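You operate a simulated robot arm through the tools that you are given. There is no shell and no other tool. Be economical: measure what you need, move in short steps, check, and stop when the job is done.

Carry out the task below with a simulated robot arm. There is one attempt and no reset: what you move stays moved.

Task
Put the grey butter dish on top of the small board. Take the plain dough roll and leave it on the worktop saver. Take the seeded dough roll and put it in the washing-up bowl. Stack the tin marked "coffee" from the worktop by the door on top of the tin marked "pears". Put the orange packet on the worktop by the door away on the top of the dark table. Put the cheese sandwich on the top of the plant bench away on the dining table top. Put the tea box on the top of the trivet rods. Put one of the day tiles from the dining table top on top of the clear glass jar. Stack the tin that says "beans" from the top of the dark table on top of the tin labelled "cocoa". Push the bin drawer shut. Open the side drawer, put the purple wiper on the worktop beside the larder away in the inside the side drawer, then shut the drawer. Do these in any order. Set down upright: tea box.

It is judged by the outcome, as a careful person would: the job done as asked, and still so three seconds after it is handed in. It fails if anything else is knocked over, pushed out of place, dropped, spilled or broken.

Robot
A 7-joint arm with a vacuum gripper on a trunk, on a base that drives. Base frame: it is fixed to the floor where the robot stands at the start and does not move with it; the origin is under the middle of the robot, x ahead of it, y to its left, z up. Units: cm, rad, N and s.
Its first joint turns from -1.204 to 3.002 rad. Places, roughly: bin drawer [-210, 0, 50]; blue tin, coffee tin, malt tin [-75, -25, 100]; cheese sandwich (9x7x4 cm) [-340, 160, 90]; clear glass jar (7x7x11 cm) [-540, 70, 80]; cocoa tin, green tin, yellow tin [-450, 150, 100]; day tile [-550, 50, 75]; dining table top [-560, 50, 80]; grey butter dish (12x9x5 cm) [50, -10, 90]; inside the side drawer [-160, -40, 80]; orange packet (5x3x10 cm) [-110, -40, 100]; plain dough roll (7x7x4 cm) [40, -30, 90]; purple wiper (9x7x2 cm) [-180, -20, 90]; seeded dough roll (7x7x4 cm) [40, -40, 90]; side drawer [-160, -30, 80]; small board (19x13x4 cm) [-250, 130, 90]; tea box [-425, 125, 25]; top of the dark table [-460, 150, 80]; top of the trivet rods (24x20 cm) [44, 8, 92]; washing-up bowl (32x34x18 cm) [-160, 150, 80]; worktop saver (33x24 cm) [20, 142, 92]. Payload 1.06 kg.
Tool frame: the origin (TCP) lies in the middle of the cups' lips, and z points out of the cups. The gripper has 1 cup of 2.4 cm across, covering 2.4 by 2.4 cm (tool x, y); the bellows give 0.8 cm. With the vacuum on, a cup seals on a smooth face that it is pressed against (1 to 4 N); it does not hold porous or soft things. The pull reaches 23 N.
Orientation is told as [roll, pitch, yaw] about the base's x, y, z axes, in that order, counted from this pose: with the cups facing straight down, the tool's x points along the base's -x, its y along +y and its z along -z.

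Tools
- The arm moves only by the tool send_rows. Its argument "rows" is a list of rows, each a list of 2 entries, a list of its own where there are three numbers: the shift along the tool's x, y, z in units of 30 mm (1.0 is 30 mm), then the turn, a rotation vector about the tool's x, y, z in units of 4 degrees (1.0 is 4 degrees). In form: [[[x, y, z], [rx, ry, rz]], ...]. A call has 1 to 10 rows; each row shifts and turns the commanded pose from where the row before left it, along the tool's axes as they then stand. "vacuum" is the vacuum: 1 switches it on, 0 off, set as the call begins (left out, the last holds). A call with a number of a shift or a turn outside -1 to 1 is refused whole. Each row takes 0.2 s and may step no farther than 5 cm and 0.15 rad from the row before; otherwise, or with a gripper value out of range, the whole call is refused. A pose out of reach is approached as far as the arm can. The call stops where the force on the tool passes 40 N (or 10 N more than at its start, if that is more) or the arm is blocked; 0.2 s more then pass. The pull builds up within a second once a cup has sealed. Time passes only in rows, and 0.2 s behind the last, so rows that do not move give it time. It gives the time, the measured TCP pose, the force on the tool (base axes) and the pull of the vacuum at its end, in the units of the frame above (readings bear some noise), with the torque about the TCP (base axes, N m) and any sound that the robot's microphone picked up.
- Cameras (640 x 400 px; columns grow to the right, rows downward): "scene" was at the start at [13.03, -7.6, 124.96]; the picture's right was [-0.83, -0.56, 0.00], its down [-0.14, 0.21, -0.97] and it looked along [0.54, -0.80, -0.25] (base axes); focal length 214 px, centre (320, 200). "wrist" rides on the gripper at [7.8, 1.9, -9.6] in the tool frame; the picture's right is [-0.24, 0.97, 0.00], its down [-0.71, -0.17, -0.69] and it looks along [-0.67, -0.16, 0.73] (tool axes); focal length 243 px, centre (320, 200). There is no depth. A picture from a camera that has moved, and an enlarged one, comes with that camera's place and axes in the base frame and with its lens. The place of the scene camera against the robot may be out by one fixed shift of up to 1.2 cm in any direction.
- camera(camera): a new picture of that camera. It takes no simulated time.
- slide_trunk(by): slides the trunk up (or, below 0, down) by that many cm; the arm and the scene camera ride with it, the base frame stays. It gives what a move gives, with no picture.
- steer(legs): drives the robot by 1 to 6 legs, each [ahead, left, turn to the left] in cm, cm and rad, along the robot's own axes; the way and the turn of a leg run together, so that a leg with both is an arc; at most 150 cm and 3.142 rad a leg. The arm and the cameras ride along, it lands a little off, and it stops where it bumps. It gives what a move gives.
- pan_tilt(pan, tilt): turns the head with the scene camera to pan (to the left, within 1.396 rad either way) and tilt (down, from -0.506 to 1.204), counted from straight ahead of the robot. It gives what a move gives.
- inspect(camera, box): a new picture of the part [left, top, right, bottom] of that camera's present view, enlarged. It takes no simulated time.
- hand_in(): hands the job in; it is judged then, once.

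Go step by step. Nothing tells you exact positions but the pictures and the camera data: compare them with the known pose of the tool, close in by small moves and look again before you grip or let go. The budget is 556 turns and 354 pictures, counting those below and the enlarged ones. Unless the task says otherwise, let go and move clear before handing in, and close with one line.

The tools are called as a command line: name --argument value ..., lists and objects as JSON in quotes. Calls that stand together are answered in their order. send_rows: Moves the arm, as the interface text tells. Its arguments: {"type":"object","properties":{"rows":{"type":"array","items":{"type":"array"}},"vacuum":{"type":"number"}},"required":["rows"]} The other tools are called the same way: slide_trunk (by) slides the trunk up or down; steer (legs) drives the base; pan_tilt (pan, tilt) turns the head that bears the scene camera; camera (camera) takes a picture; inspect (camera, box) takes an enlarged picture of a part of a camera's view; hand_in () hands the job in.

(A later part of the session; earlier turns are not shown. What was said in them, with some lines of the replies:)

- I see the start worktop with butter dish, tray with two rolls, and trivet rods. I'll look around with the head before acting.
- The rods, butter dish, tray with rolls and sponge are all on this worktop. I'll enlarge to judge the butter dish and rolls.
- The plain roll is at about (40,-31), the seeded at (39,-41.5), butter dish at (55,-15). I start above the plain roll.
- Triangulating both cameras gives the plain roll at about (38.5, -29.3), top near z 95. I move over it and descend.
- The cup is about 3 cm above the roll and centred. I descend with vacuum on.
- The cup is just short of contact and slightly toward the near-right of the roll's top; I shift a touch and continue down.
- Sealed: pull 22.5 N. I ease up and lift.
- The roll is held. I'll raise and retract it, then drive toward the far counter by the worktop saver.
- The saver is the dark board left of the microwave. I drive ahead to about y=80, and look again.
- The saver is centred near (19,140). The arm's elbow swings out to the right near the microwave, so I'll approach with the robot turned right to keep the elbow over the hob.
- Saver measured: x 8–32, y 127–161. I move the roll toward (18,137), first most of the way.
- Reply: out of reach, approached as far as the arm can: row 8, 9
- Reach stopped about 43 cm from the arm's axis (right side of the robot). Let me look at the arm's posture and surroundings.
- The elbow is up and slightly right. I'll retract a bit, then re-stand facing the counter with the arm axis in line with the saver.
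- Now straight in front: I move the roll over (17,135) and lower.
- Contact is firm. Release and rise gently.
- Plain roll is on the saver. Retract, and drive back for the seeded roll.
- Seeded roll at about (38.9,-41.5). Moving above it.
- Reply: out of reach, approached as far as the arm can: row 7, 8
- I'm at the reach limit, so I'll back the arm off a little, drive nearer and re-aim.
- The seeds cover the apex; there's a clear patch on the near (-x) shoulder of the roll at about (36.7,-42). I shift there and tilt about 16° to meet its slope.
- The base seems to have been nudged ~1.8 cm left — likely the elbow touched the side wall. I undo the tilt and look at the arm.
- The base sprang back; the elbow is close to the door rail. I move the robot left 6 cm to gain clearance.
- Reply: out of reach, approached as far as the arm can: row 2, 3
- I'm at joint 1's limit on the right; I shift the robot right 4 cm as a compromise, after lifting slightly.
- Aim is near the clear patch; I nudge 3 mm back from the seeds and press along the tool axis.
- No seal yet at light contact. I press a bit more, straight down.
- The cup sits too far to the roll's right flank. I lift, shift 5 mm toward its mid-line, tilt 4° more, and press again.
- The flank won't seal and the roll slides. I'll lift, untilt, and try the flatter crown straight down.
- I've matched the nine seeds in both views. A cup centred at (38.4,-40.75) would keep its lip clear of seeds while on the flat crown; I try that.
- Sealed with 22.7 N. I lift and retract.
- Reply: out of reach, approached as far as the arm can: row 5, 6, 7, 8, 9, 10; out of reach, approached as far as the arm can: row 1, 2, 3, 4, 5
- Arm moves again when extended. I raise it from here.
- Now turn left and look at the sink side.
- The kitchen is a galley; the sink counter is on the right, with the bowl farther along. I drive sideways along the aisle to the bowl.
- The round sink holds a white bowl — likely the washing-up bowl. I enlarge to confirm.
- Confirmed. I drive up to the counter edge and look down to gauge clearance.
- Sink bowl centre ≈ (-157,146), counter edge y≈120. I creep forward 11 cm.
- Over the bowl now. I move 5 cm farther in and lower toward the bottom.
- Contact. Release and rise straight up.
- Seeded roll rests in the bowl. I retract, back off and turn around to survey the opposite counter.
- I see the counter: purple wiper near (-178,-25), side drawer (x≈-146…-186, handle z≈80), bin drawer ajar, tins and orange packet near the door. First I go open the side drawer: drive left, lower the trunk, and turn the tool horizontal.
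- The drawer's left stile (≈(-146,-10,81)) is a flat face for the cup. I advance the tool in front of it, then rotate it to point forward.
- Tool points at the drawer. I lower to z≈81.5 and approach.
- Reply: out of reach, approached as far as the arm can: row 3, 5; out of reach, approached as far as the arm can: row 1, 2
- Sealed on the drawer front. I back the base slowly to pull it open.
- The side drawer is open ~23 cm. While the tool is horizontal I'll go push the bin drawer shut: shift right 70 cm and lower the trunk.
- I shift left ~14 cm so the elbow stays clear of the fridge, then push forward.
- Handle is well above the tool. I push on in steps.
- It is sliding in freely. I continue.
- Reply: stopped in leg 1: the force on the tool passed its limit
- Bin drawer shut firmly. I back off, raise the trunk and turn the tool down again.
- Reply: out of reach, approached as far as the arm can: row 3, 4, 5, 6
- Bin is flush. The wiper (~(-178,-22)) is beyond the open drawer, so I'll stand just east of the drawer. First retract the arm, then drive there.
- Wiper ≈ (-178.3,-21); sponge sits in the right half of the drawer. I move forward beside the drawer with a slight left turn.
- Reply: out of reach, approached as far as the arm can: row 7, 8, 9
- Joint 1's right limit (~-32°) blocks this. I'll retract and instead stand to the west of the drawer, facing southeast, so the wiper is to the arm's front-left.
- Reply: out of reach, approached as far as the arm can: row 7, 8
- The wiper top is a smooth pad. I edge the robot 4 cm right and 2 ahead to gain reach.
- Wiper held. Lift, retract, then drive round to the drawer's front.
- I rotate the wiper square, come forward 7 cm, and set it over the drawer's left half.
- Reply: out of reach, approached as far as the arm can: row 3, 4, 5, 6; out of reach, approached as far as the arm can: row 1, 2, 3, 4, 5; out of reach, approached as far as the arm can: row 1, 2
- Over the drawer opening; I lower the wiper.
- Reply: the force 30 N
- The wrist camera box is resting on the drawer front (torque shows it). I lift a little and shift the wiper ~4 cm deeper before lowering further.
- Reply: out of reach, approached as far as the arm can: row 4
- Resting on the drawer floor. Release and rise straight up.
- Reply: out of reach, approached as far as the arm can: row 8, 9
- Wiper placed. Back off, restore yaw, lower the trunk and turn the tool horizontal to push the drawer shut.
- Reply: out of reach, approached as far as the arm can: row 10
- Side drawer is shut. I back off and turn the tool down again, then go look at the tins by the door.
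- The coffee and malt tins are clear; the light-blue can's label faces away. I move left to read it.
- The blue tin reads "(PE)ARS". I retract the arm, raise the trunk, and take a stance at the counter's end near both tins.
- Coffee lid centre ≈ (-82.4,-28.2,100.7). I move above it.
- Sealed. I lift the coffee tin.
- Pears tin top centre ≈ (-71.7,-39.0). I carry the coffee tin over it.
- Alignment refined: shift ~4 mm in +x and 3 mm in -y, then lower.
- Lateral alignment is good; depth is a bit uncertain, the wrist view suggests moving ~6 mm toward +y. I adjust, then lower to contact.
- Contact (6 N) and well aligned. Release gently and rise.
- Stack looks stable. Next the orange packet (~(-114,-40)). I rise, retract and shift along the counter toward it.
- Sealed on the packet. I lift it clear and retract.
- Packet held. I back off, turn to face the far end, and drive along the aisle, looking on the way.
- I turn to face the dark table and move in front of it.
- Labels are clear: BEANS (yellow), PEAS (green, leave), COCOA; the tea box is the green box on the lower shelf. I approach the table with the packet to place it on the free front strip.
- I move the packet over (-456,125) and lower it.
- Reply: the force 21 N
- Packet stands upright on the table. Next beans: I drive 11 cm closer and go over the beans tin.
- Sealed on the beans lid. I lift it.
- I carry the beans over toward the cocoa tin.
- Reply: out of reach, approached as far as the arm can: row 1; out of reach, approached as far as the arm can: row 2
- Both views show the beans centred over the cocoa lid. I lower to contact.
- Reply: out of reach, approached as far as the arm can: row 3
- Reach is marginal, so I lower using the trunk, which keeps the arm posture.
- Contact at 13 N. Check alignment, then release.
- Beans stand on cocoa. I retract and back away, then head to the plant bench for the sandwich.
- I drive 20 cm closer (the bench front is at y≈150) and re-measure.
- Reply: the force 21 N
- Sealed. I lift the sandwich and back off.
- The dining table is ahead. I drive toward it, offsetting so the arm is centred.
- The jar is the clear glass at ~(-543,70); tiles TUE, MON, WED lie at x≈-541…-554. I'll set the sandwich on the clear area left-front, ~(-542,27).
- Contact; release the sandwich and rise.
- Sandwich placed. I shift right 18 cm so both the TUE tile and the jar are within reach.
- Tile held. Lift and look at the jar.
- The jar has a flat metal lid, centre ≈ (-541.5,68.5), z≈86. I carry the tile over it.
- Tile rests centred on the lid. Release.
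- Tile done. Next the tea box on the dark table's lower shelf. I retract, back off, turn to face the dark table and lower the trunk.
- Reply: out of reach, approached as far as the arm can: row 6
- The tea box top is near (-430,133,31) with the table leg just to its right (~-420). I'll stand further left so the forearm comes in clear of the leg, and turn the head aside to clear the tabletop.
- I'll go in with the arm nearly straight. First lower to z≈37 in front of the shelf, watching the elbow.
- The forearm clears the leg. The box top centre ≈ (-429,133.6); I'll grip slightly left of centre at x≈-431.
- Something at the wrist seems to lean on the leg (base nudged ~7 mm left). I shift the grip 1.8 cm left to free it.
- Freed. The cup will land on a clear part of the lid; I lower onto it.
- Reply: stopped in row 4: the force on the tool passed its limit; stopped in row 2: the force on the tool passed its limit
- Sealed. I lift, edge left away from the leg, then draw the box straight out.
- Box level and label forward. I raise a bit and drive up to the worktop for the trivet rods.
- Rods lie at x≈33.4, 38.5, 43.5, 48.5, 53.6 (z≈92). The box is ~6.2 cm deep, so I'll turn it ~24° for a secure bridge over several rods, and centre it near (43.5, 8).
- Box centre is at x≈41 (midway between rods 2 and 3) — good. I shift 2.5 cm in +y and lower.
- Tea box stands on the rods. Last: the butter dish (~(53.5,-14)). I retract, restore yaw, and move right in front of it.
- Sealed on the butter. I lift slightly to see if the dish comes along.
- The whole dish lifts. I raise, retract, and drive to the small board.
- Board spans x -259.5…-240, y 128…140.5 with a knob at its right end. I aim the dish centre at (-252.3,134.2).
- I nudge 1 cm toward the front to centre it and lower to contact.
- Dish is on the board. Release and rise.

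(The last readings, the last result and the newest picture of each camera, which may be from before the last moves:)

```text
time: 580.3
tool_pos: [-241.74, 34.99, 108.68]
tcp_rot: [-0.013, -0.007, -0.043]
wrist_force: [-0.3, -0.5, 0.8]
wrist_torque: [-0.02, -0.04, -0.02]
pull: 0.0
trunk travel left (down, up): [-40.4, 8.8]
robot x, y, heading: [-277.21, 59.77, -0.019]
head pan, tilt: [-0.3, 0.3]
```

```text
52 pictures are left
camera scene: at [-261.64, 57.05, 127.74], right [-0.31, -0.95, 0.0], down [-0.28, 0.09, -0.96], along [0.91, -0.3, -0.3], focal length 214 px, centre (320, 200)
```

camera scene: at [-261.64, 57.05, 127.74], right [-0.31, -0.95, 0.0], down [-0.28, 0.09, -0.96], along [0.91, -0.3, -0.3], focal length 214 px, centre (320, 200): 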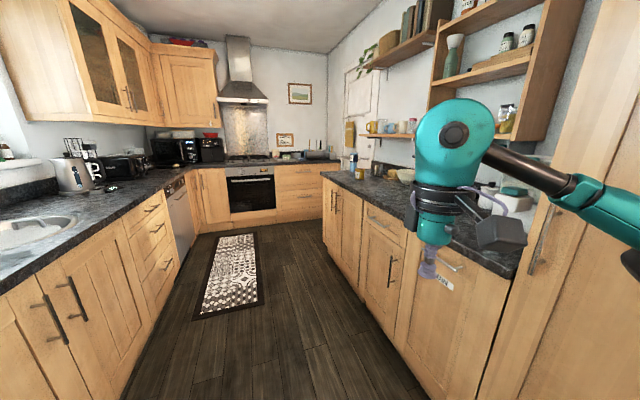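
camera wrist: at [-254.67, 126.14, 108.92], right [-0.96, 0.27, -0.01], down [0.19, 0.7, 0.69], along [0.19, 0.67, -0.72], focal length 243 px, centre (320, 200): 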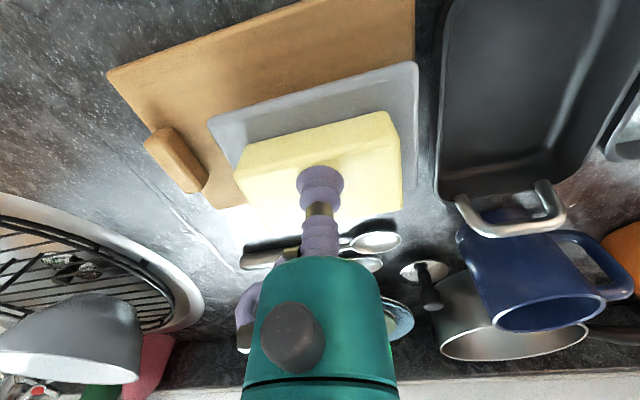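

Everything appears in place; I check the coffee stack and drawers enlarged before handing in.

inspect --camera "scene" --box '[310, 140, 470, 300]'

inspect --camera "scene" --box '[100, 130, 340, 210]'

```text
2.50 times, centred on (390, 220) of scene
camera zoom: at [-261.64, 57.05, 127.74], right [-0.31, -0.95, 0.0], down [-0.28, 0.09, -0.96], along [0.91, -0.3, -0.3], focal length 536 px, centre (145, 150)
```

zoom: 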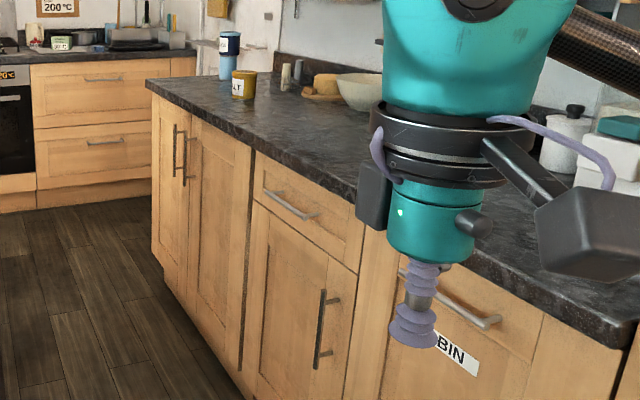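

```text
2.67 times, centred on (220, 170) of scene
camera zoom: at [-261.64, 57.05, 127.74], right [-0.31, -0.95, 0.0], down [-0.28, 0.09, -0.96], along [0.91, -0.3, -0.3], focal length 572 px, centre (587, 280)
```

zoom: 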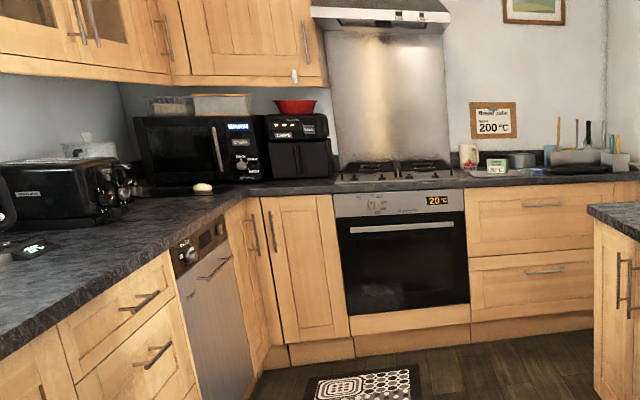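

The coffee stack, tea box, roll on the saver, butter dish on its board and both shut drawers are all in place. The arm is clear, so I hand in.

hand_in

```text
The job is handed in.
```

All eleven parts of the task are done and the job is handed in. I don't know the verdict, because the tool only confirmed that the hand-in went through.
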